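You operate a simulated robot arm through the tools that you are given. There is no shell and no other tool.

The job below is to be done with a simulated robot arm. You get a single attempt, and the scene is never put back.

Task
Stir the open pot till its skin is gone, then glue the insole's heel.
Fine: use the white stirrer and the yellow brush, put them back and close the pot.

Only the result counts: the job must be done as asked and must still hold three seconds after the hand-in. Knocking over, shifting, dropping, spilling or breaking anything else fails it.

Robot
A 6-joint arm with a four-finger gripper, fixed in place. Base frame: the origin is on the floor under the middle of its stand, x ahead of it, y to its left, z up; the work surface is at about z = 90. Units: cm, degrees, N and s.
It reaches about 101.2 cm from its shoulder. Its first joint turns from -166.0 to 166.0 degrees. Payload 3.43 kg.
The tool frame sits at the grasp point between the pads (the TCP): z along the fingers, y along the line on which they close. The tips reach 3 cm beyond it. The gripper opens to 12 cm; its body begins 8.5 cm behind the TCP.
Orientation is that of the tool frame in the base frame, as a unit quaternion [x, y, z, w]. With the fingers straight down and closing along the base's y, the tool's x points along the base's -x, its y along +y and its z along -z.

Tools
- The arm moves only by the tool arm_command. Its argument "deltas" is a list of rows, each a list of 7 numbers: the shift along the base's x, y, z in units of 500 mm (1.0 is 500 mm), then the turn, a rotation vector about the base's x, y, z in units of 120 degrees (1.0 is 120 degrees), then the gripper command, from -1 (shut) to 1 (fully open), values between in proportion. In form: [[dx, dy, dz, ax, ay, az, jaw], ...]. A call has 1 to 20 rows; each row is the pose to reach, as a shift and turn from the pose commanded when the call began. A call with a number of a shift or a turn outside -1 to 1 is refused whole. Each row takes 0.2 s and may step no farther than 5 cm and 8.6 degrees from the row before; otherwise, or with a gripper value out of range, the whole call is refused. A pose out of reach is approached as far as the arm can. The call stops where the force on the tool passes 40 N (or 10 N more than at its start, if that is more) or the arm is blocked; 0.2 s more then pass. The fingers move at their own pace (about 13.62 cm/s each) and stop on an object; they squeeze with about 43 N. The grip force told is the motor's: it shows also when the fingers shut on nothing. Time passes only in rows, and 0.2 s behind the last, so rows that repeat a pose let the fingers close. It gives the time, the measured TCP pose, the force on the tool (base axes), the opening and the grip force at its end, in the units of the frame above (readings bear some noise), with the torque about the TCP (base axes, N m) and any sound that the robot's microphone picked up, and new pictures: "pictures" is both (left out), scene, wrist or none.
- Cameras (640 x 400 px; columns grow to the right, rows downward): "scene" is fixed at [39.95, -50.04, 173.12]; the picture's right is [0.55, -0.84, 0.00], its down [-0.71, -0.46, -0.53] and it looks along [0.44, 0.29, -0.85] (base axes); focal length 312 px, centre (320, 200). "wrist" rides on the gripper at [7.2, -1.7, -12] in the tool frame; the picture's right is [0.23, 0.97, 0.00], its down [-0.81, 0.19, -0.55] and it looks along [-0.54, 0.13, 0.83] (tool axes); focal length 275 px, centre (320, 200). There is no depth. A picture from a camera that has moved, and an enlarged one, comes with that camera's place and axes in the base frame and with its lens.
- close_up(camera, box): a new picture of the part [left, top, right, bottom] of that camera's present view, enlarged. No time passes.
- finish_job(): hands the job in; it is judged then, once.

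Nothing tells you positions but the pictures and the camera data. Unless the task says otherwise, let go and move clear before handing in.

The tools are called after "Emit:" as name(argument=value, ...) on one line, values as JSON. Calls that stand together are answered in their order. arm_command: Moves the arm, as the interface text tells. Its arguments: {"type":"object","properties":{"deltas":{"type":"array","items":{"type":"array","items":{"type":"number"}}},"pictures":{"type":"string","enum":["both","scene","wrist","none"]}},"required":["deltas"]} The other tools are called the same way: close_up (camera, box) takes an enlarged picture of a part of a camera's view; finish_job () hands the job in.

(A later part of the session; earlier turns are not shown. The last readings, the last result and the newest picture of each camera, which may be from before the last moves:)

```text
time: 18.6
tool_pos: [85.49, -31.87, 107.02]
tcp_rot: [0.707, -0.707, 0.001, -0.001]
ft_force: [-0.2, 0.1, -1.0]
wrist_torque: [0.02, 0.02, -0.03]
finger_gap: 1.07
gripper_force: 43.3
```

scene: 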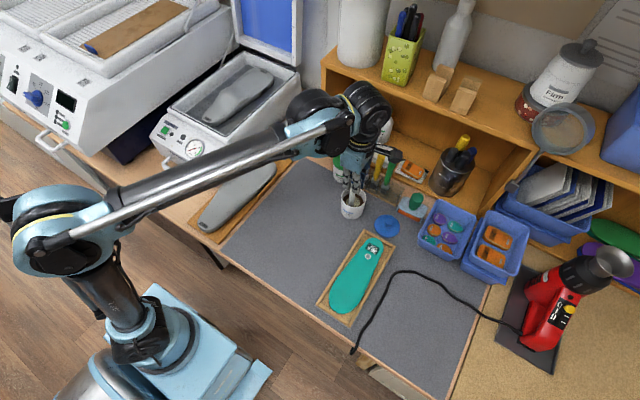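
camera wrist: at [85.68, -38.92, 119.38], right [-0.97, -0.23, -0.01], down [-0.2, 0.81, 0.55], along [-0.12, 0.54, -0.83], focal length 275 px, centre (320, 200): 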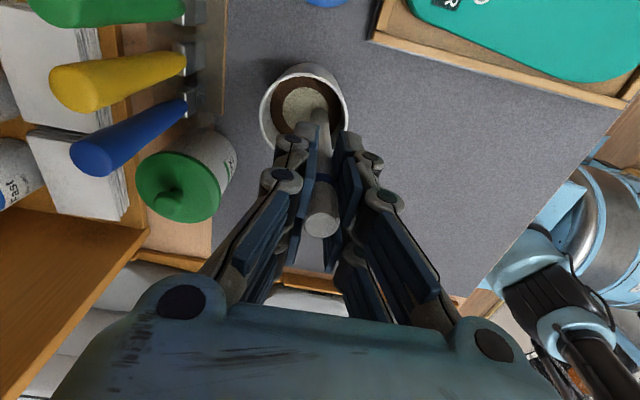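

Emit:
arm_command(deltas=[[0, 0, -0.004, 0, 0, 0, -1], [0, 0, -0.008, 0, 0, 0, -1], [0, 0, -0.008, 0, 0, 0, -1]], pictures="none")

```text
time: 19.4
tool_pos: [85.6, -31.86, 106.61]
tcp_rot: [-0.707, 0.707, -0.001, 0.0]
ft_force: [0.9, 0.8, -1.2]
wrist_torque: [-0.01, -0.02, -0.01]
finger_gap: 1.04
gripper_force: 42.8
```

Emit:
arm_command(deltas=[[0, 0, -0.003, 0, 0, 0, -1], [0, 0, -0.006, 0, 0, 0, -1], [0, 0, -0.006, 0, 0, 0, -1]], pictures="none")

Emit:
close_up(camera="scene", box=[330, 170, 380, 225])

Emit:
close_up(camera="wrist", box=[270, 60, 370, 140])

```text
time: 20.4
tool_pos: [84.21, -31.95, 107.35]
tcp_rot: [-0.706, 0.708, -0.003, 0.004]
ft_force: [3.3, -1.1, -1.9]
wrist_torque: [0.07, 0.24, 0.03]
finger_gap: 1.09
gripper_force: 42.9
stopped in row 3: the force on the tool passed its limit at 41 N (the readings are from after the stop); the commanded pose is now the measured one
```

```text
7.27 times, centred on (355, 198) of scene
camera zoom: at [39.95, -50.04, 173.12], right [0.55, -0.84, 0.0], down [-0.71, -0.46, -0.53], along [0.44, 0.29, -0.85], focal length 2268 px, centre (66, 218)
```

zoom: 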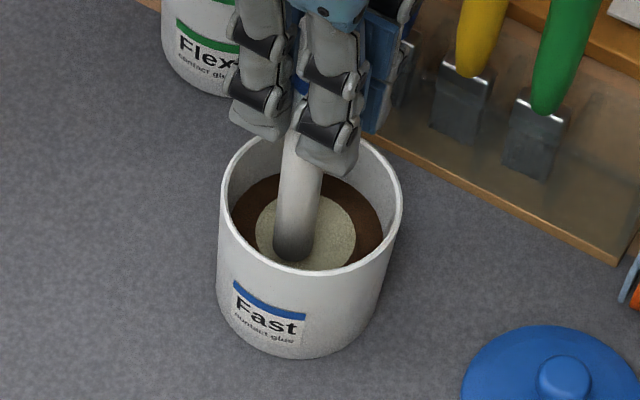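

```text
5.00 times, centred on (320, 100) of wrist
camera zoom: at [85.78, -38.87, 119.37], right [-0.97, -0.23, -0.01], down [-0.2, 0.81, 0.55], along [-0.12, 0.54, -0.84], focal length 1376 px, centre (320, 700)
```

zoom: 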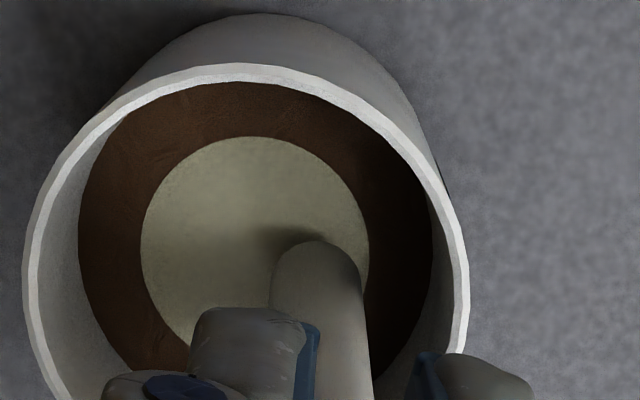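

The skin is a stiff surface at tip z≈94.2. I'll hover the tip about 0.3 cm above it and make one stirring circle of 1.5 cm radius to see whether the skin responds.

Emit:
arm_command(deltas=[[0.0, 0, 0.0, 0, 0.0054, 0, -1], [0.014, 0, 0.0, 0, 0.0054, 0, -1], [0.028, 0.001, 0.0, 0, 0.0054, 0, -1], [0.043, 0.001, -0.01, 0, 0.0054, 0, -1], [0.058, 0.001, -0.015, 0, 0.0054, 0, -1], [0.054, 0.016, -0.015, 0, 0.0054, 0, -1], [0.043, 0.027, -0.015, 0, 0.0054, 0, -1], [0.028, 0.031, -0.015, 0, 0.0054, 0, -1], [0.013, 0.027, -0.015, 0, 0.0054, 0, -1], [0.002, 0.016, -0.015, 0, 0.0054, 0, -1], [-0.002, 0.001, -0.015, 0, 0.0054, 0, -1], [0.002, -0.014, -0.015, 0, 0.0054, 0, -1], [0.013, -0.025, -0.015, 0, 0.0054, 0, -1], [0.028, -0.029, -0.015, 0, 0.0054, 0, -1], [0.043, -0.025, -0.015, 0, 0.0054, 0, -1], [0.054, -0.014, -0.015, 0, 0.0054, 0, -1], [0.058, 0.001, -0.015, 0, 0.0054, 0, -1], [0.058, 0.001, -0.015, 0, 0.0054, 0, -1]], pictures="none")

Emit:
close_up(camera="scene", box=[330, 170, 380, 225])

Emit:
close_up(camera="wrist", box=[270, 60, 390, 150])

```text
time: 24.2
tool_pos: [87.15, -31.62, 106.41]
tcp_rot: [0.707, -0.707, 0.001, 0.0]
ft_force: [0.4, 0.0, -0.8]
wrist_torque: [-0.01, 0.0, 0.03]
finger_gap: 1.06
gripper_force: 42.8
```

```text
7.27 times, centred on (355, 198) of scene
camera zoom: at [39.95, -50.04, 173.12], right [0.55, -0.84, 0.0], down [-0.71, -0.46, -0.53], along [0.44, 0.29, -0.85], focal length 2268 px, centre (66, 218)
```

zoom: 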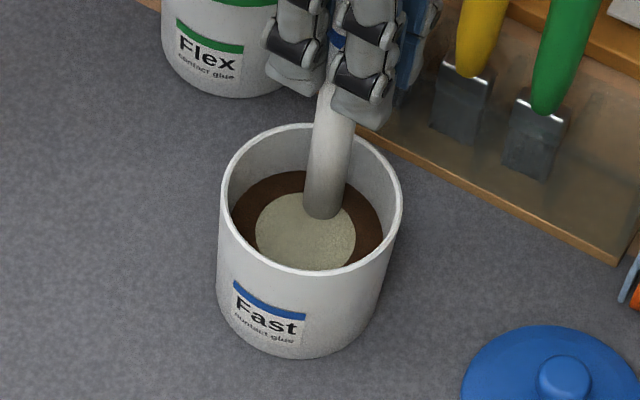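

```text
4.44 times, centred on (330, 105) of wrist
camera zoom: at [88.89, -38.72, 118.6], right [-0.97, -0.23, 0.0], down [-0.19, 0.81, 0.55], along [-0.13, 0.54, -0.83], focal length 1224 px, centre (276, 622)
```

zoom: 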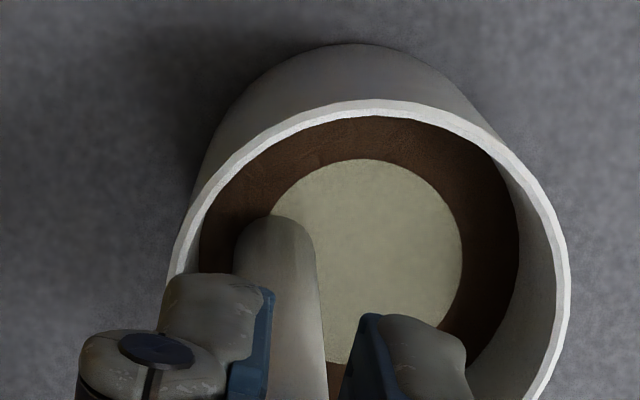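

The circle ran freely, and at 1.5 cm off centre the TCP sits at 106.41 without contact, but the skin is unchanged. I'll probe down here, at the skin's edge, in fine steps.

Emit:
arm_command(deltas=[[0, 0, -0.002, 0, 0, 0, -1], [0, 0, -0.002, 0, 0, 0, -1]], pictures="none")

```text
time: 24.8
tool_pos: [87.29, -31.72, 106.48]
tcp_rot: [0.707, -0.707, 0.001, -0.001]
ft_force: [2.1, -0.6, 6.8]
wrist_torque: [-0.08, -0.21, -0.01]
finger_gap: 1.09
gripper_force: 43.1
```

There is light contact (about 7 N) here. I'll stir one circle at this depth, lightly touching the skin, and look again.

Emit:
arm_command(deltas=[[-0.004, 0.015, 0, 0, 0, 0, -1], [-0.015, 0.026, 0, 0, 0, 0, -1], [-0.03, 0.03, 0, 0, 0, 0, -1], [-0.045, 0.026, 0, 0, 0, 0, -1], [-0.056, 0.015, 0, 0, 0, 0, -1], [-0.06, 0, 0, 0, 0, 0, -1], [-0.056, -0.015, 0, 0, 0, 0, -1], [-0.045, -0.026, 0, 0, 0, 0, -1], [-0.03, -0.03, 0, 0, 0, 0, -1], [-0.015, -0.026, 0, 0, 0, 0, -1], [-0.004, -0.015, 0, 0, 0, 0, -1], [0, 0, 0, 0, 0, 0, -1]], pictures="none")

Emit:
close_up(camera="scene", box=[330, 170, 380, 225])

Emit:
close_up(camera="wrist", box=[270, 60, 390, 150])

```text
time: 27.4
tool_pos: [87.22, -31.64, 106.47]
tcp_rot: [0.707, -0.707, 0.001, 0.001]
ft_force: [0.3, 0.1, -0.1]
wrist_torque: [-0.01, 0.03, 0.01]
finger_gap: 1.08
gripper_force: 43.6
```

```text
7.27 times, centred on (355, 198) of scene
camera zoom: at [39.95, -50.04, 173.12], right [0.55, -0.84, 0.0], down [-0.71, -0.46, -0.53], along [0.44, 0.29, -0.85], focal length 2268 px, centre (66, 218)
```

zoom: 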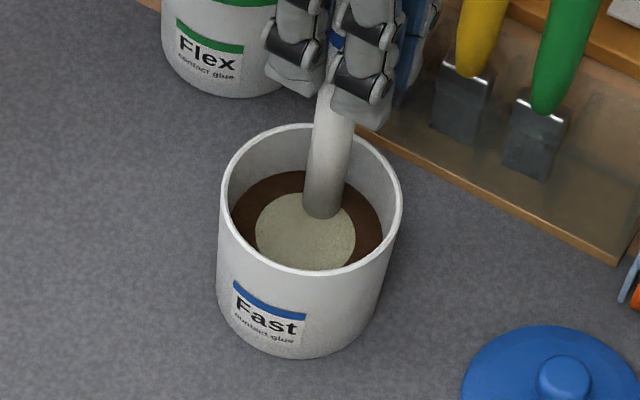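

```text
4.44 times, centred on (330, 105) of wrist
camera zoom: at [88.89, -38.7, 118.55], right [-0.97, -0.23, 0.0], down [-0.19, 0.81, 0.55], along [-0.13, 0.54, -0.83], focal length 1224 px, centre (276, 622)
```

zoom: 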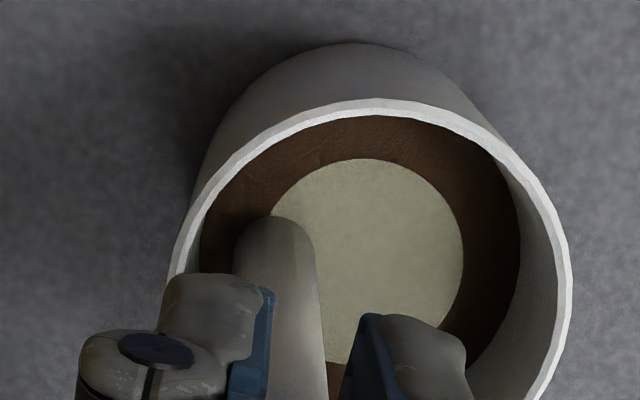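

The skin looks the same after one light circle, and the pot hasn't moved. It may need more turns, so I'll make two more at a slightly firmer depth.

Emit:
arm_command(deltas=[[-0.0057, 0.0176, -0.001, 0, 0, 0, -1], [-0.0207, 0.0285, -0.001, 0, 0, 0, -1], [-0.0393, 0.0285, -0.001, 0, 0, 0, -1], [-0.0543, 0.0176, -0.001, 0, 0, 0, -1], [-0.06, 0, -0.001, 0, 0, 0, -1], [-0.0543, -0.0176, -0.001, 0, 0, 0, -1], [-0.0393, -0.0285, -0.001, 0, 0, 0, -1], [-0.0207, -0.0285, -0.001, 0, 0, 0, -1], [-0.0057, -0.0176, -0.001, 0, 0, 0, -1], [0, 0, -0.001, 0, 0, 0, -1], [-0.0057, 0.0176, -0.001, 0, 0, 0, -1], [-0.0207, 0.0285, -0.001, 0, 0, 0, -1], [-0.0393, 0.0285, -0.001, 0, 0, 0, -1], [-0.0543, 0.0176, -0.001, 0, 0, 0, -1], [-0.06, 0, -0.001, 0, 0, 0, -1], [-0.0543, -0.0176, -0.001, 0, 0, 0, -1], [-0.0393, -0.0285, -0.001, 0, 0, 0, -1], [-0.0207, -0.0285, -0.001, 0, 0, 0, -1], [-0.0057, -0.0176, -0.001, 0, 0, 0, -1], [0, 0, -0.001, 0, 0, 0, -1]], pictures="scene")

Emit:
close_up(camera="scene", box=[330, 170, 380, 225])

Emit:
close_up(camera="wrist", box=[270, 60, 390, 150])

```text
time: 31.6
tool_pos: [87.03, -31.79, 106.33]
tcp_rot: [0.707, -0.707, 0.002, -0.001]
ft_force: [-3.5, -10.5, 23.4]
wrist_torque: [-1.42, 0.24, 0.02]
finger_gap: 1.08
gripper_force: 43.6
```

scene: 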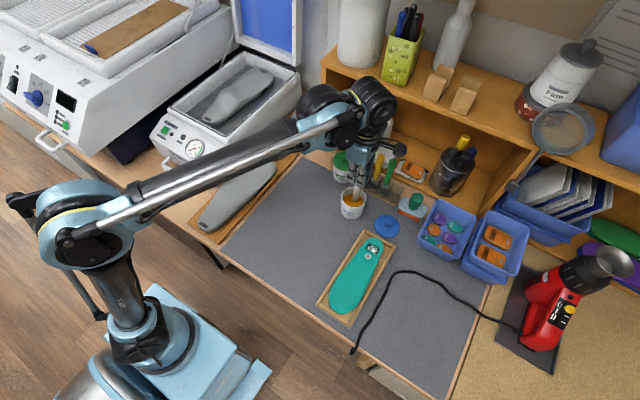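

```text
7.27 times, centred on (355, 198) of scene
camera zoom: at [39.95, -50.04, 173.12], right [0.55, -0.84, 0.0], down [-0.71, -0.46, -0.53], along [0.44, 0.29, -0.85], focal length 2268 px, centre (66, 218)
```

zoom: 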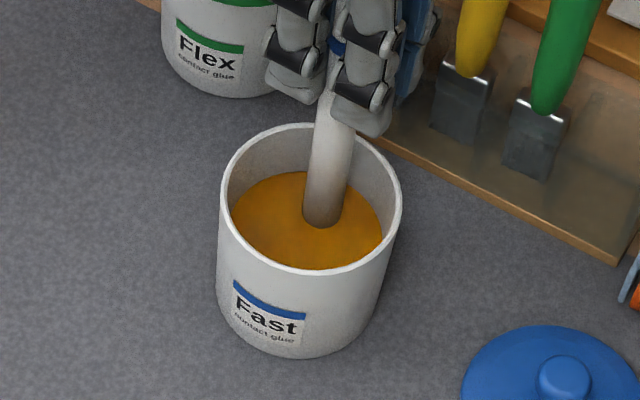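

```text
4.44 times, centred on (330, 105) of wrist
camera zoom: at [88.64, -38.85, 118.49], right [-0.97, -0.23, 0.0], down [-0.19, 0.81, 0.55], along [-0.12, 0.54, -0.83], focal length 1224 px, centre (276, 622)
```

zoom: 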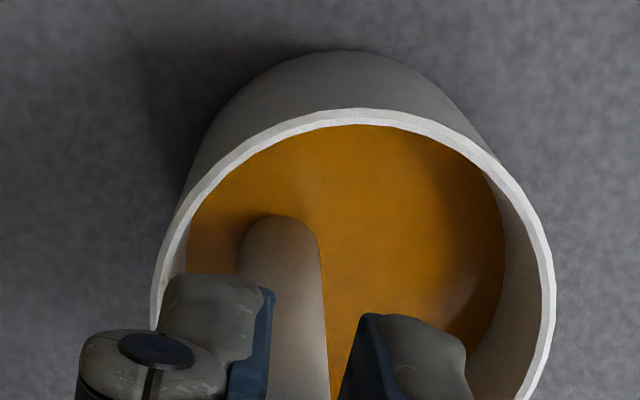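

The skin is gone and the glue is now clear amber, with the pot still in place. I'll lift the stirrer out slowly over the pot's centre and wait a moment for any drip.

Emit:
arm_command(deltas=[[0, 0, 0.01, 0, 0, 0, -1], [-0.01, 0, 0.02, 0, 0, 0, -1], [-0.025, 0, 0.03, 0, 0, 0, -1], [-0.03, 0, 0.04, 0, 0, 0, -1], [-0.03, 0, 0.04, 0, 0, 0, -1], [-0.03, 0, 0.04, 0, 0, 0, -1], [-0.03, 0, 0.07, 0, 0, 0, -1], [-0.03, 0, 0.11, 0, 0, 0, -1], [-0.03, 0, 0.16, 0, 0, 0, -1], [-0.03, 0, 0.19, 0, 0, 0, -1], [-0.03, 0, 0.19, 0, 0, 0, -1], [-0.03, 0, 0.19, 0, 0, 0, -1]])

Emit:
close_up(camera="scene", box=[310, 120, 420, 230])

Emit:
close_up(camera="wrist", box=[240, 60, 400, 260])

```text
time: 34.2
tool_pos: [85.46, -31.69, 115.99]
tcp_rot: [0.707, -0.707, 0.001, 0.0]
ft_force: [1.3, 0.0, -0.2]
wrist_torque: [-0.01, -0.01, -0.01]
finger_gap: 1.07
gripper_force: 43.0
camera wrist: at [87.16, -38.73, 128.05], right [-0.97, -0.23, 0.0], down [-0.19, 0.81, 0.55], along [-0.13, 0.54, -0.83], focal length 275 px, centre (320, 200)
```

scene: 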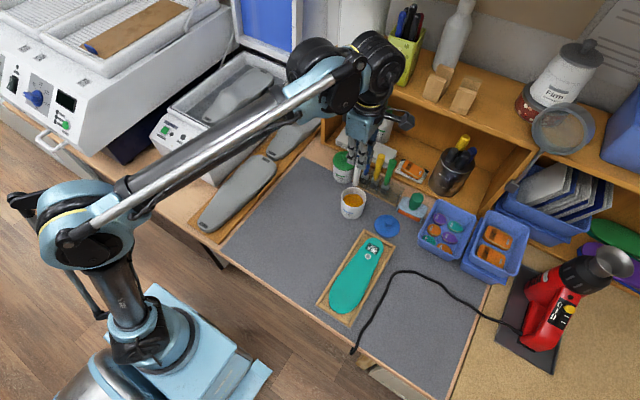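
wrist: 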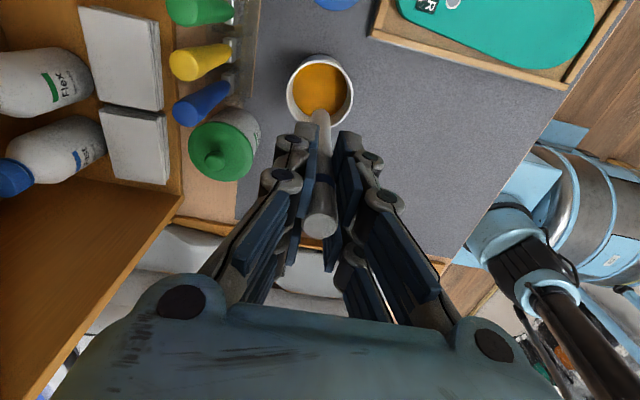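

```text
3.64 times, centred on (365, 175) of scene
camera zoom: at [39.95, -50.04, 173.12], right [0.55, -0.84, 0.0], down [-0.71, -0.46, -0.53], along [0.44, 0.29, -0.85], focal length 1134 px, centre (156, 291)
```

zoom: 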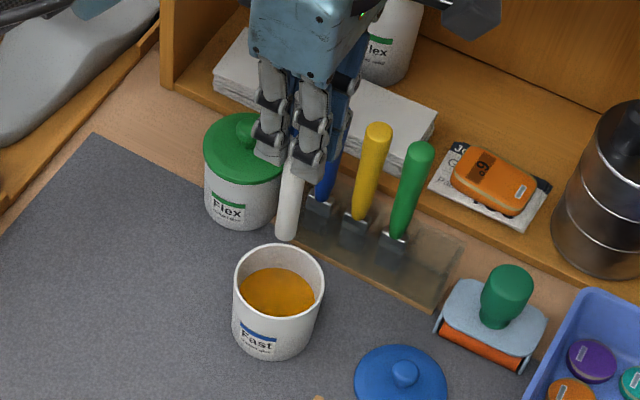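

```text
2.00 times, centred on (320, 160) of wrist
camera zoom: at [87.16, -38.73, 128.05], right [-0.97, -0.23, 0.0], down [-0.19, 0.81, 0.55], along [-0.13, 0.54, -0.83], focal length 551 px, centre (320, 280)
```

zoom: 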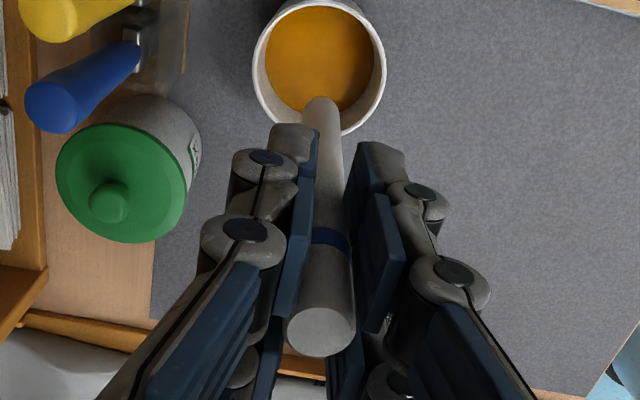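

Glue and pot look right, and the stirrer is clean-hanging and vertical in the grip. I'll carry it back, sideways first and then forward, to above its slot.

Emit:
arm_command(deltas=[[0, -0.04, 0, 0, 0, 0, -1], [0, -0.1, 0, 0, 0, 0, -1], [0, -0.15, 0, 0, 0, 0, -1], [0.02, -0.18, 0, 0, 0, 0, -1], [0.08, -0.1804, 0, 0, 0, 0, -1], [0.14, -0.1804, 0, 0, 0, 0, -1], [0.19, -0.1804, 0, 0, 0, 0, -1], [0.2095, -0.1804, 0, 0, 0, 0, -1], [0.2095, -0.1804, 0, 0, 0, 0, -1], [0.2095, -0.1804, 0, 0, 0, 0, -1]])

Emit:
close_up(camera="scene", box=[350, 120, 450, 220])

Emit:
close_up(camera="wrist", box=[260, 40, 380, 160])

```text
time: 36.4
tool_pos: [96.4, -40.69, 115.97]
tcp_rot: [-0.707, 0.708, -0.001, 0.0]
ft_force: [-0.6, 0.7, -0.1]
wrist_torque: [0.02, -0.01, 0.0]
finger_gap: 1.08
gripper_force: 43.2
camera wrist: at [97.99, -47.87, 128.07], right [-0.97, -0.23, 0.0], down [-0.19, 0.81, 0.55], along [-0.13, 0.54, -0.83], focal length 275 px, centre (320, 200)
```

scene: 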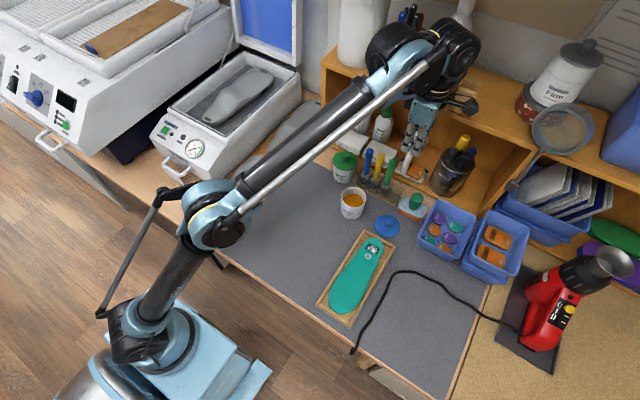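
wrist: 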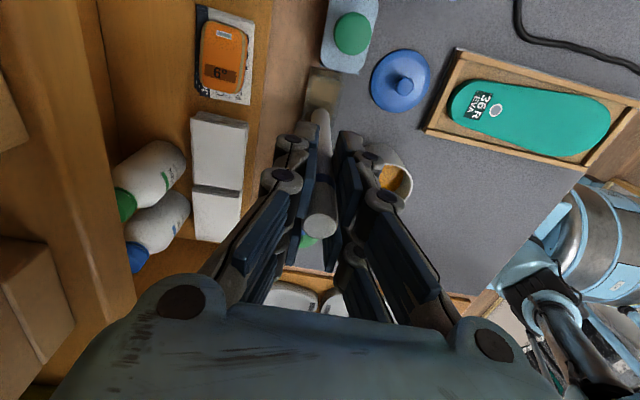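

```text
4.00 times, centred on (400, 170) of scene
camera zoom: at [39.95, -50.04, 173.12], right [0.55, -0.84, 0.0], down [-0.71, -0.46, -0.53], along [0.44, 0.29, -0.85], focal length 1247 px, centre (0, 320)
```

zoom: 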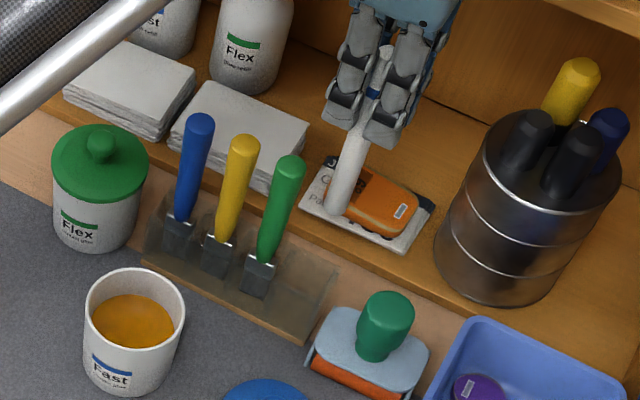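

```text
3.33 times, centred on (320, 100) of wrist
camera zoom: at [97.99, -47.87, 128.07], right [-0.97, -0.23, 0.0], down [-0.19, 0.81, 0.55], along [-0.13, 0.54, -0.83], focal length 918 px, centre (320, 533)
```

zoom: 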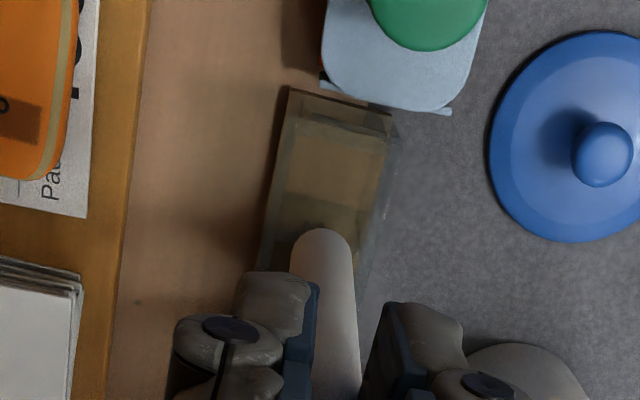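

TCP is 0.4 cm too far in x; I'll correct that and lower to just above the rack, then check before inserting.

Emit:
arm_command(deltas=[[-0.0086, 0.001, 0, 0, 0, 0, -1], [-0.0086, 0.001, -0.04, 0, 0, 0, -1], [-0.0086, 0.001, -0.09, 0, 0, 0, -1], [-0.0086, 0.001, -0.11, 0, 0, 0, -1], [-0.0086, 0.001, -0.11, 0, 0, 0, -1], [-0.0086, 0.001, -0.11, 0, 0, 0, -1]])

Emit:
close_up(camera="scene", box=[350, 120, 450, 220])

Emit:
close_up(camera="wrist", box=[260, 40, 380, 160])

```text
time: 37.8
tool_pos: [95.91, -40.67, 110.24]
tcp_rot: [-0.707, 0.708, -0.002, 0.0]
ft_force: [0.2, -0.5, -0.2]
wrist_torque: [-0.02, -0.03, 0.01]
finger_gap: 1.06
gripper_force: 42.5
camera wrist: at [97.48, -47.73, 122.41], right [-0.97, -0.23, 0.0], down [-0.19, 0.81, 0.55], along [-0.13, 0.54, -0.83], focal length 275 px, centre (320, 200)
```

scene: 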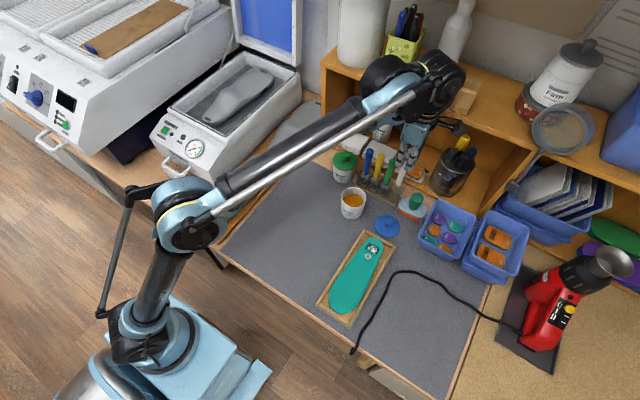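
wrist: 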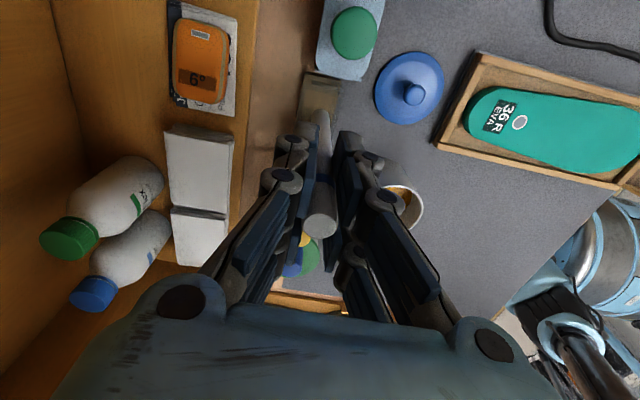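

```text
4.00 times, centred on (400, 170) of scene
camera zoom: at [39.95, -50.04, 173.12], right [0.55, -0.84, 0.0], down [-0.71, -0.46, -0.53], along [0.44, 0.29, -0.85], focal length 1247 px, centre (0, 320)
```

zoom: 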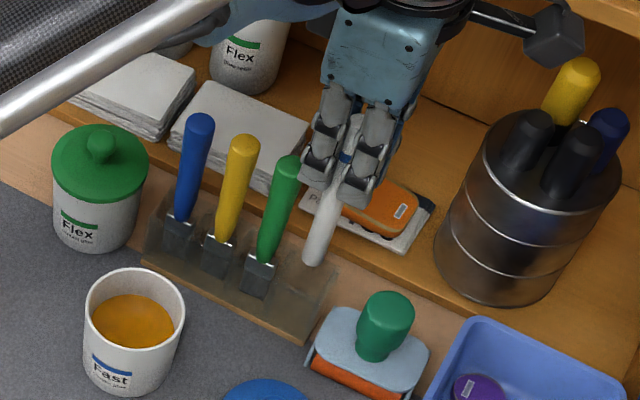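

```text
3.33 times, centred on (320, 100) of wrist
camera zoom: at [97.48, -47.73, 122.41], right [-0.97, -0.23, 0.0], down [-0.19, 0.81, 0.55], along [-0.13, 0.54, -0.83], focal length 918 px, centre (320, 533)
```

zoom: 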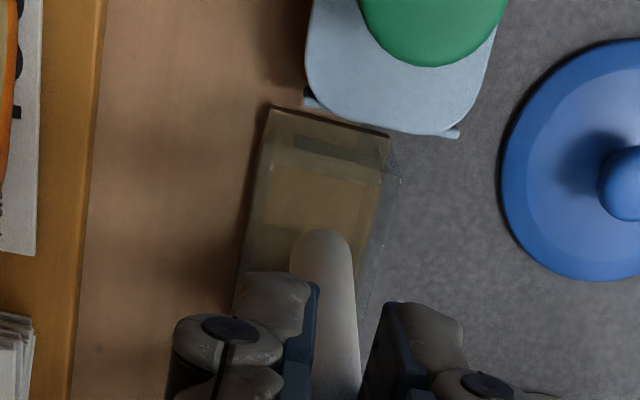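

Aligned over the slot at (95.9,-40.6). Lowering gently into the rack.

Emit:
arm_command(deltas=[[0.0012, 0, -0.03, 0, 0, 0, -1], [0.0012, 0, -0.06, 0, 0, 0, -1], [0.0012, 0, -0.09, 0, 0, 0, -1], [0.0012, 0, -0.115, 0, 0, 0, -1], [0.0012, 0, -0.13, 0, 0, 0, -1], [0.0012, 0, -0.138, 0, 0, 0, -1], [0.0012, 0, -0.138, 0, 0, 0, -1]])

Emit:
close_up(camera="scene", box=[350, 120, 450, 220])

Emit:
close_up(camera="wrist", box=[260, 60, 400, 260])

```text
time: 39.4
tool_pos: [95.82, -40.54, 103.46]
tcp_rot: [-0.707, 0.707, -0.001, 0.001]
ft_force: [-0.3, -0.2, 0.0]
wrist_torque: [-0.01, 0.02, 0.0]
finger_gap: 1.11
gripper_force: 42.8
camera wrist: at [97.48, -47.74, 115.52], right [-0.97, -0.23, 0.0], down [-0.19, 0.81, 0.55], along [-0.13, 0.54, -0.83], focal length 275 px, centre (320, 200)
```

scene: 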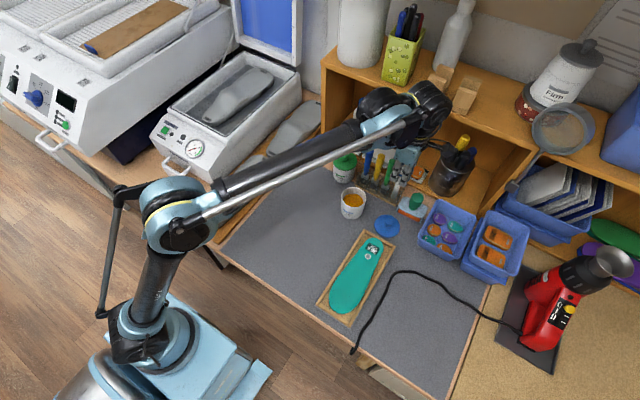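
wrist: 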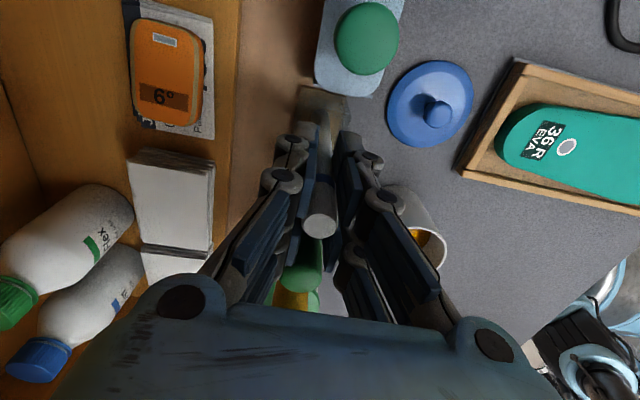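

```text
4.00 times, centred on (400, 170) of scene
camera zoom: at [39.95, -50.04, 173.12], right [0.55, -0.84, 0.0], down [-0.71, -0.46, -0.53], along [0.44, 0.29, -0.85], focal length 1247 px, centre (0, 320)
```

zoom: 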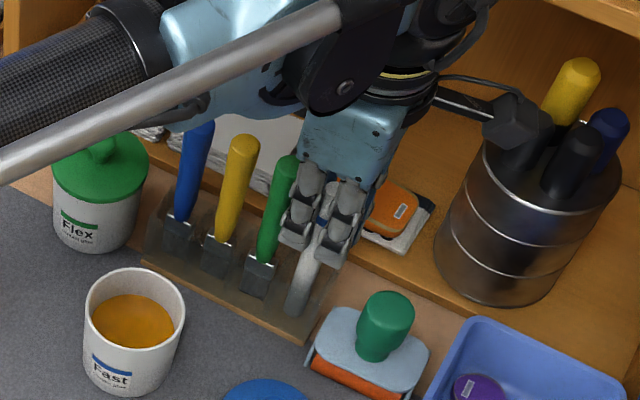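

```text
2.00 times, centred on (330, 160) of wrist
camera zoom: at [97.48, -47.74, 115.52], right [-0.97, -0.23, 0.0], down [-0.19, 0.81, 0.55], along [-0.13, 0.54, -0.83], focal length 551 px, centre (300, 280)
```

zoom: 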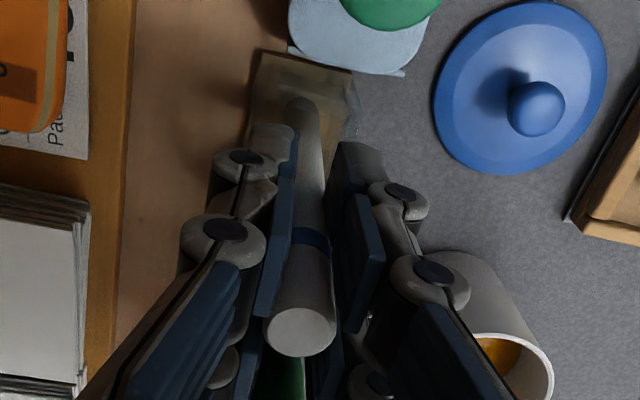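

The stirrer slid in with no contact. I'll lower the last half centimetre until it just touches bottom.

Emit:
arm_command(deltas=[[0, 0, -0.004, 0, 0, 0, -1], [0, 0, -0.007, 0, 0, 0, -1], [0, 0, -0.007, 0, 0, 0, -1]], pictures="none")

```text
time: 40.2
tool_pos: [95.76, -40.69, 103.07]
tcp_rot: [0.707, -0.707, 0.001, 0.0]
ft_force: [-0.2, 0.2, 0.0]
wrist_torque: [0.01, -0.01, -0.02]
finger_gap: 1.1
gripper_force: 43.3
```

Emit:
arm_command(deltas=[[0, 0, -0.002, 0, 0, 0, -1], [0, 0, -0.004, 0, 0, 0, -1], [0, 0, -0.004, 0, 0, 0, -1]], pictures="none")

```text
time: 41.0
tool_pos: [95.7, -40.64, 102.93]
tcp_rot: [-0.707, 0.708, -0.001, 0.001]
ft_force: [0.0, 1.0, 0.5]
wrist_torque: [-0.01, -0.02, 0.0]
finger_gap: 1.09
gripper_force: 42.9
```

Emit:
arm_command(deltas=[[0, 0, -0.002, 0, 0, 0, -1], [0, 0, -0.004, 0, 0, 0, -1], [0, 0, -0.004, 0, 0, 0, -1]], pictures="none")

```text
time: 41.8
tool_pos: [95.74, -40.8, 102.8]
tcp_rot: [0.707, -0.707, 0.001, 0.0]
ft_force: [0.2, 0.0, -0.6]
wrist_torque: [0.01, 0.0, 0.0]
finger_gap: 1.09
gripper_force: 42.8
```

No contact yet, and at most a millimetre or two remains, so I'll go a touch lower and open the fingers to the same 4.8 cm as on approach.

Emit:
arm_command(deltas=[[0.002, 0, -0.003, 0, 0, 0, -1], [0.002, 0, -0.003, 0, 0, 0, -0.8], [0.002, 0, -0.003, 0, 0, 0, -0.7], [0.002, 0, -0.003, 0, 0, 0, -0.5], [0.002, 0, -0.003, 0, 0, 0, -0.2], [0.002, 0, -0.003, 0, 0, 0, -0.2], [0.002, 0, -0.003, 0, 0, 0, -0.2]])

Emit:
close_up(camera="wrist", box=[250, 60, 390, 260])

Emit:
close_up(camera="scene", box=[350, 120, 450, 220])

```text
time: 43.4
tool_pos: [95.93, -40.64, 102.7]
tcp_rot: [0.707, -0.707, 0.002, 0.0]
ft_force: [0.4, 0.3, 0.3]
wrist_torque: [0.01, -0.02, 0.01]
finger_gap: 4.79
gripper_force: 0.0
camera wrist: at [97.53, -47.77, 114.78], right [-0.97, -0.23, 0.0], down [-0.19, 0.81, 0.55], along [-0.13, 0.54, -0.83], focal length 275 px, centre (320, 200)
```

scene: 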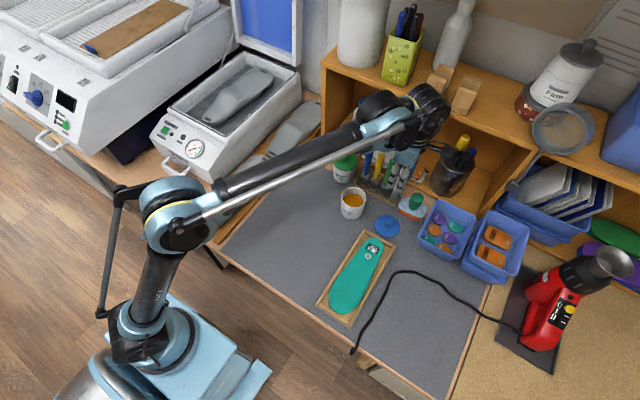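
wrist: 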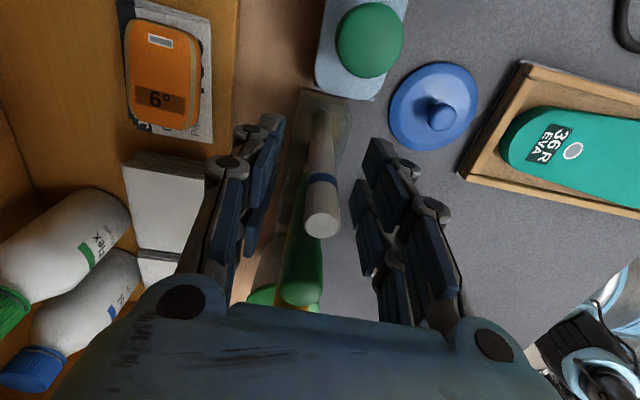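

```text
2.00 times, centred on (320, 160) of wrist
camera zoom: at [97.53, -47.77, 114.78], right [-0.97, -0.23, 0.0], down [-0.19, 0.81, 0.55], along [-0.13, 0.54, -0.83], focal length 551 px, centre (320, 280)
```

zoom: 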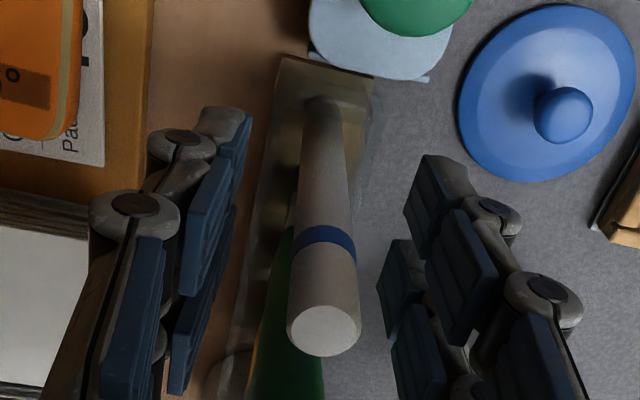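

```text
4.00 times, centred on (400, 170) of scene
camera zoom: at [39.95, -50.04, 173.12], right [0.55, -0.84, 0.0], down [-0.71, -0.46, -0.53], along [0.44, 0.29, -0.85], focal length 1247 px, centre (0, 320)
```

zoom: 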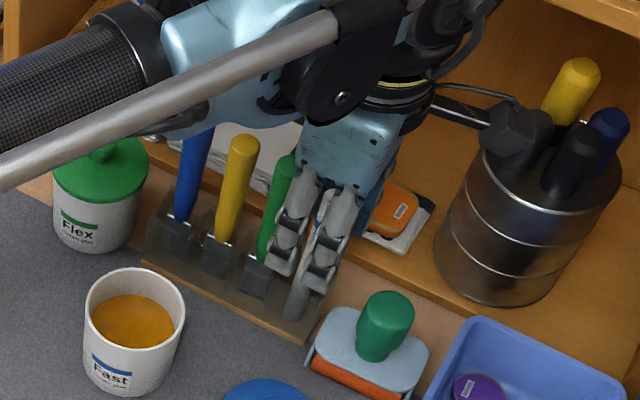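

The stirrer stands back in its slot. I'll rise clear and move over to the yellow brush.

Emit:
arm_command(deltas=[[0, 0, 0.05, 0, 0, 0, -0.2], [0, 0, 0.11, 0, 0, 0, -0.2], [0, 0, 0.17, 0, 0, 0, -0.2], [0, 0, 0.21, 0, 0, 0, -0.2], [0, 0.05, 0.21, 0, 0, 0, -0.2], [0, 0.1, 0.21, 0, 0, 0, -0.2], [0, 0.137, 0.21, 0, 0, 0, -0.2], [0, 0.137, 0.21, 0, 0, 0, -0.2], [0, 0.137, 0.21, 0, 0, 0, -0.2]])

Emit:
close_up(camera="wrist", box=[250, 20, 390, 240])

Emit:
close_up(camera="scene", box=[340, 120, 440, 220])

```text
time: 45.4
tool_pos: [96.02, -34.1, 113.35]
tcp_rot: [-0.706, 0.708, -0.001, 0.0]
ft_force: [0.1, -0.5, -0.1]
wrist_torque: [-0.01, -0.01, -0.01]
finger_gap: 4.81
gripper_force: 0.1
camera wrist: at [97.66, -41.08, 125.39], right [-0.97, -0.23, 0.0], down [-0.19, 0.81, 0.55], along [-0.13, 0.54, -0.83], focal length 275 px, centre (320, 200)
```

scene: 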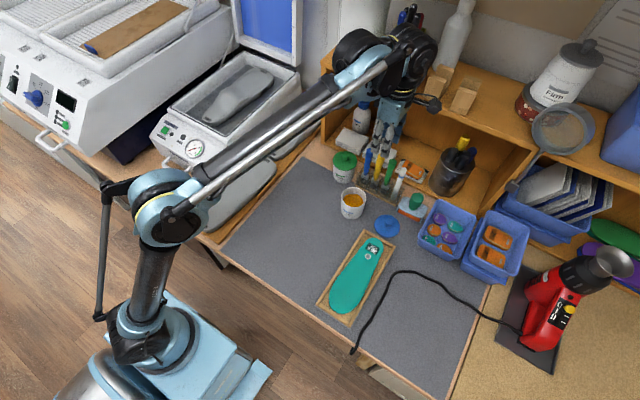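
wrist: 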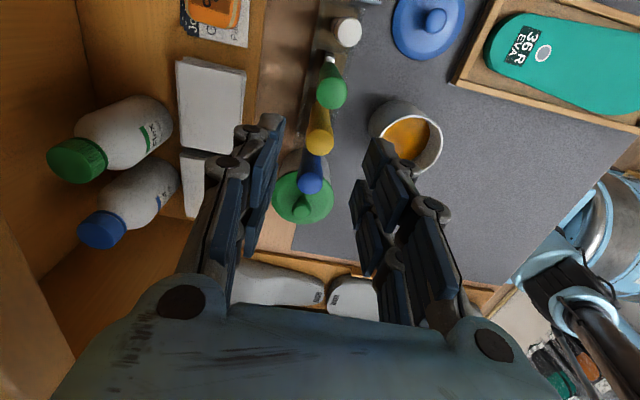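

```text
1.82 times, centred on (320, 130) of wrist
camera zoom: at [97.66, -41.08, 125.39], right [-0.97, -0.23, 0.0], down [-0.19, 0.81, 0.55], along [-0.13, 0.54, -0.83], focal length 500 px, centre (320, 327)
```

zoom: 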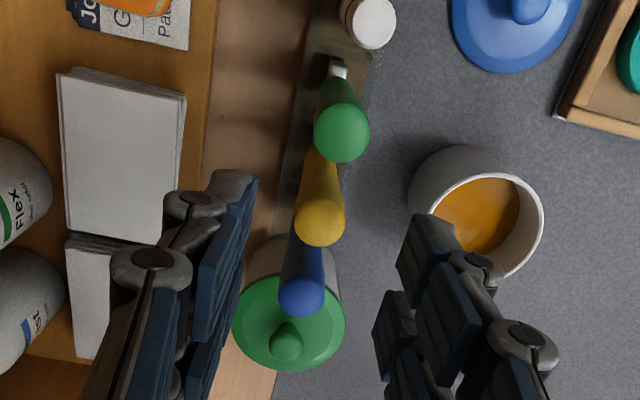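

```text
4.00 times, centred on (390, 170) of scene
camera zoom: at [39.95, -50.04, 173.12], right [0.55, -0.84, 0.0], down [-0.71, -0.46, -0.53], along [0.44, 0.29, -0.85], focal length 1247 px, centre (40, 320)
```

zoom: 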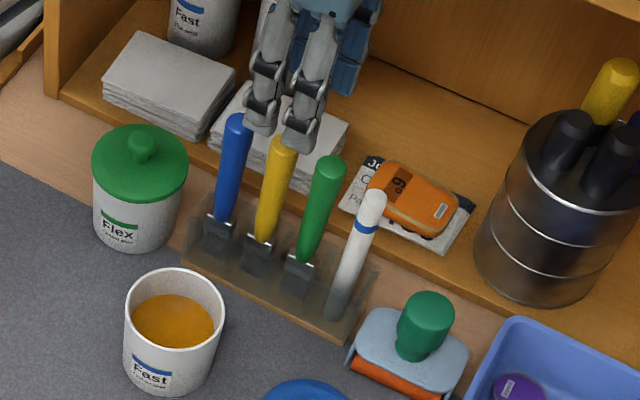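

The stirrer is back upright as before, and the yellow handle is centred under the TCP to within 0.1 cm. Lowering around it now.

Emit:
arm_command(deltas=[[0, 0.001, -0.06, 0, 0, 0, -0.2], [0, 0.001, -0.12, 0, 0, 0, -0.2], [0, 0.001, -0.17, 0, 0, 0, -0.2], [0, 0.001, -0.2, 0, 0, 0, -0.2], [0, 0.001, -0.2, 0, 0, 0, -0.2]])

Emit:
close_up(camera="wrist", box=[220, 60, 420, 310])

Emit:
close_up(camera="scene", box=[340, 120, 440, 220])

```text
time: 46.6
tool_pos: [95.8, -33.83, 103.15]
tcp_rot: [0.707, -0.707, 0.001, 0.001]
ft_force: [0.3, 0.0, 0.6]
wrist_torque: [0.01, -0.05, 0.0]
finger_gap: 4.79
gripper_force: 0.0
camera wrist: at [97.44, -40.9, 115.25], right [-0.97, -0.23, 0.0], down [-0.19, 0.81, 0.55], along [-0.13, 0.54, -0.83], focal length 275 px, centre (320, 200)
```

scene: 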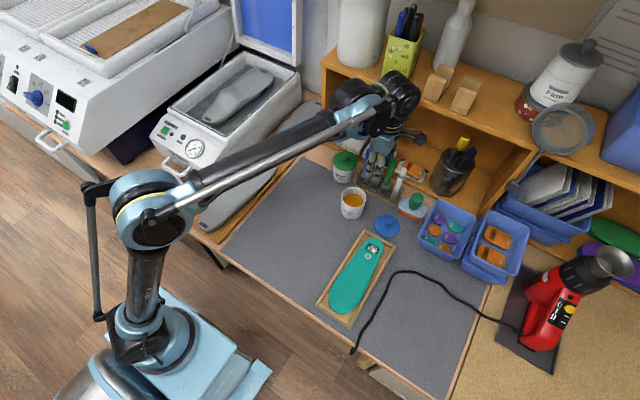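
wrist: 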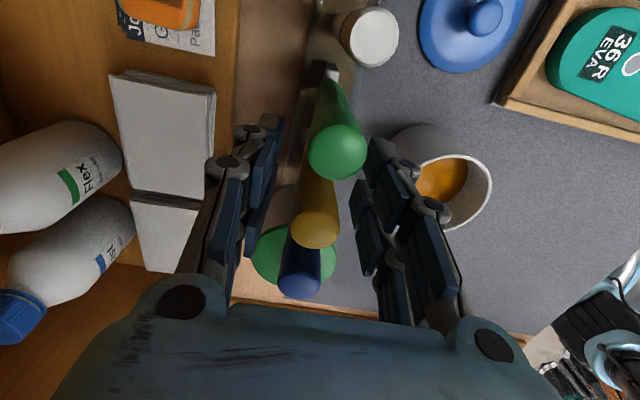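

```text
1.60 times, centred on (320, 185) of wrist
camera zoom: at [97.44, -40.9, 115.25], right [-0.97, -0.23, 0.0], down [-0.19, 0.81, 0.55], along [-0.13, 0.54, -0.83], focal length 440 px, centre (320, 224)
```

zoom: 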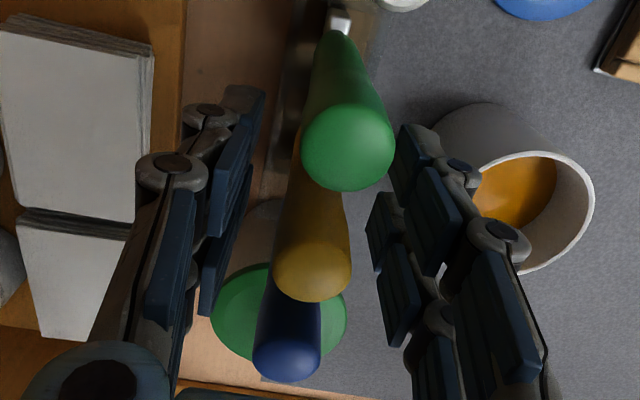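

```text
4.00 times, centred on (390, 170) of scene
camera zoom: at [39.95, -50.04, 173.12], right [0.55, -0.84, 0.0], down [-0.71, -0.46, -0.53], along [0.44, 0.29, -0.85], focal length 1247 px, centre (40, 320)
```

zoom: 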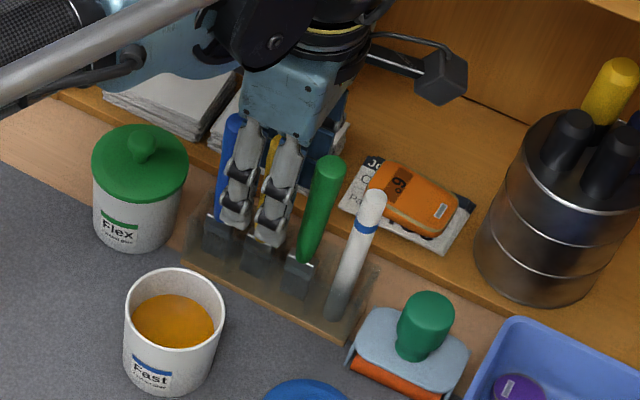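

The yellow brush is about 0.2 cm further in x than the TCP and well centred in y. I'll shift that much and close on it.

Emit:
arm_command(deltas=[[0.0036, 0, 0, 0, 0, 0, -0.2], [0.0036, 0, 0, 0, 0, 0, -0.5], [0.0036, 0, 0, 0, 0, 0, -0.7], [0.0036, 0, 0, 0, 0, 0, -1], [0.0036, 0, 0, 0, 0, 0, -1], [0.0036, 0, 0, 0, 0, 0, -1]])

Emit:
close_up(camera="wrist", box=[220, 60, 420, 310])

Emit:
close_up(camera="scene", box=[340, 120, 440, 220])

```text
time: 48.0
tool_pos: [95.95, -33.7, 103.1]
tcp_rot: [0.707, -0.707, 0.001, 0.0]
ft_force: [0.0, -0.8, 0.5]
wrist_torque: [0.0, 0.0, 0.02]
finger_gap: 1.44
gripper_force: 42.9
camera wrist: at [97.61, -40.83, 115.28], right [-0.97, -0.23, 0.0], down [-0.19, 0.81, 0.55], along [-0.13, 0.54, -0.83], focal length 275 px, centre (320, 200)
```

scene: 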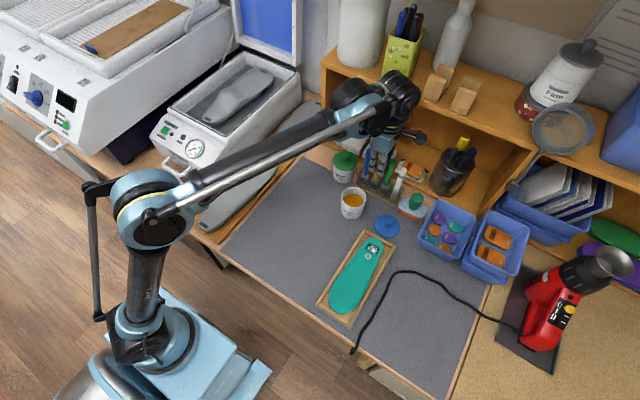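
wrist: 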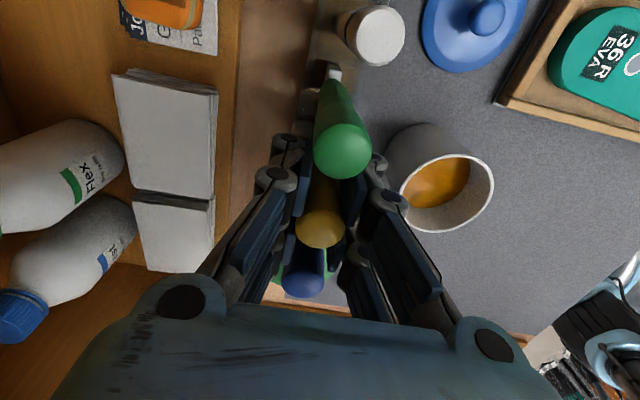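

```text
1.60 times, centred on (320, 185) of wrist
camera zoom: at [97.61, -40.83, 115.28], right [-0.97, -0.23, 0.0], down [-0.19, 0.81, 0.55], along [-0.13, 0.54, -0.83], focal length 440 px, centre (320, 224)
```

zoom: 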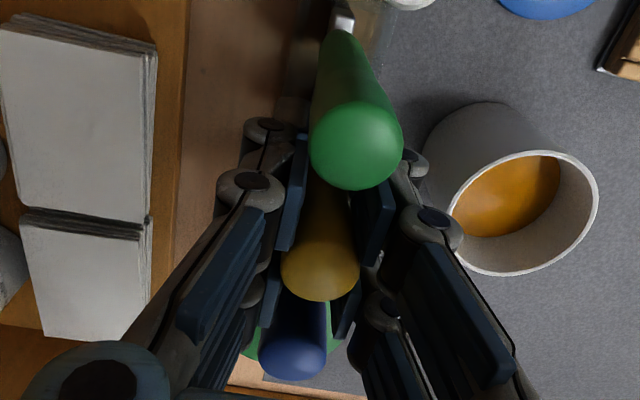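

```text
4.00 times, centred on (390, 170) of scene
camera zoom: at [39.95, -50.04, 173.12], right [0.55, -0.84, 0.0], down [-0.71, -0.46, -0.53], along [0.44, 0.29, -0.85], focal length 1247 px, centre (40, 320)
```

zoom: 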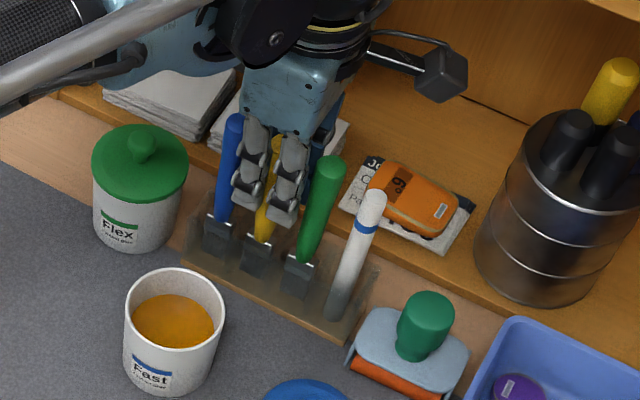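

The fingers hold the yellow brush alone, at pickup pose (95.93,-33.67,103.2). I'll lift it straight out.

Emit:
arm_command(deltas=[[0, 0, 0.02, 0, 0, 0, -1], [0, 0, 0.05, 0, 0, 0, -1], [0, 0, 0.1, 0, 0, 0, -1], [0, 0, 0.15, 0, 0, 0, -1], [0, 0, 0.2, 0, 0, 0, -1], [0, 0, 0.25, 0, 0, 0, -1], [0, 0, 0.25, 0, 0, 0, -1], [0, 0, 0.25, 0, 0, 0, -1]])

Emit:
close_up(camera="scene", box=[340, 110, 440, 210])

Emit:
close_up(camera="wrist", box=[240, 40, 400, 260])

```text
time: 49.8
tool_pos: [96.05, -33.93, 115.71]
tcp_rot: [-0.707, 0.707, -0.001, 0.0]
ft_force: [0.3, -0.1, 0.4]
wrist_torque: [-0.02, -0.01, 0.03]
finger_gap: 1.43
gripper_force: 42.8
camera wrist: at [97.76, -41.02, 127.87], right [-0.97, -0.23, 0.0], down [-0.19, 0.81, 0.55], along [-0.13, 0.54, -0.83], focal length 275 px, centre (320, 200)
```

scene: 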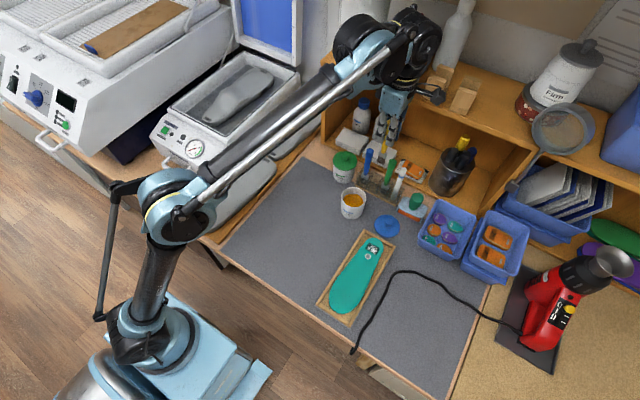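
wrist: 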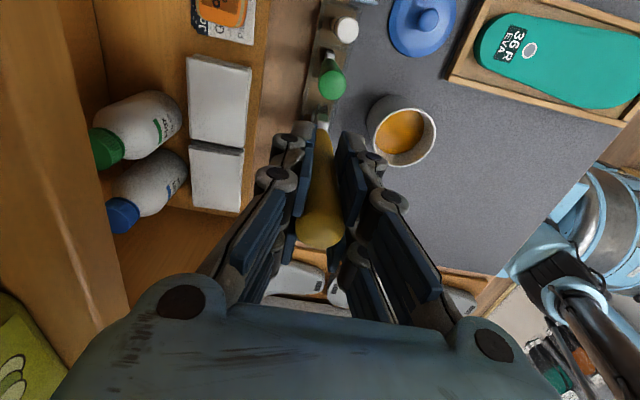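

```text
4.00 times, centred on (390, 160) of scene
camera zoom: at [39.95, -50.04, 173.12], right [0.55, -0.84, 0.0], down [-0.71, -0.46, -0.53], along [0.44, 0.29, -0.85], focal length 1247 px, centre (40, 360)
```

zoom: 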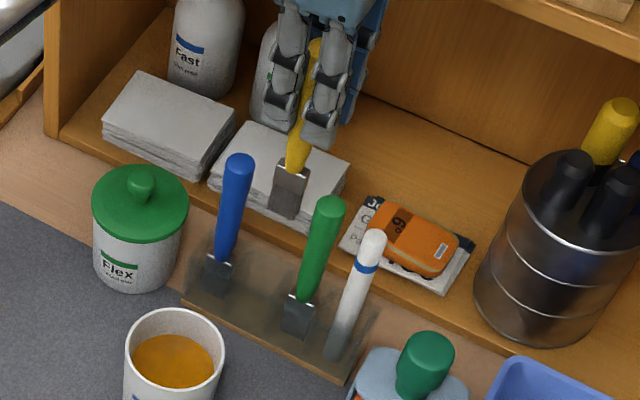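

```text
1.82 times, centred on (320, 150) of wrist
camera zoom: at [97.76, -41.02, 127.87], right [-0.97, -0.23, 0.0], down [-0.19, 0.81, 0.55], along [-0.13, 0.54, -0.83], focal length 500 px, centre (320, 291)
```

zoom: 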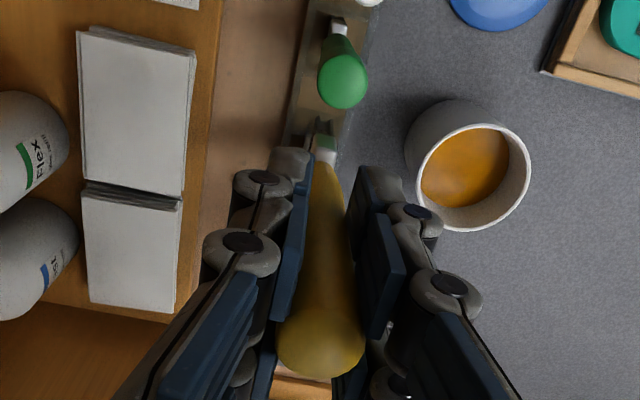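

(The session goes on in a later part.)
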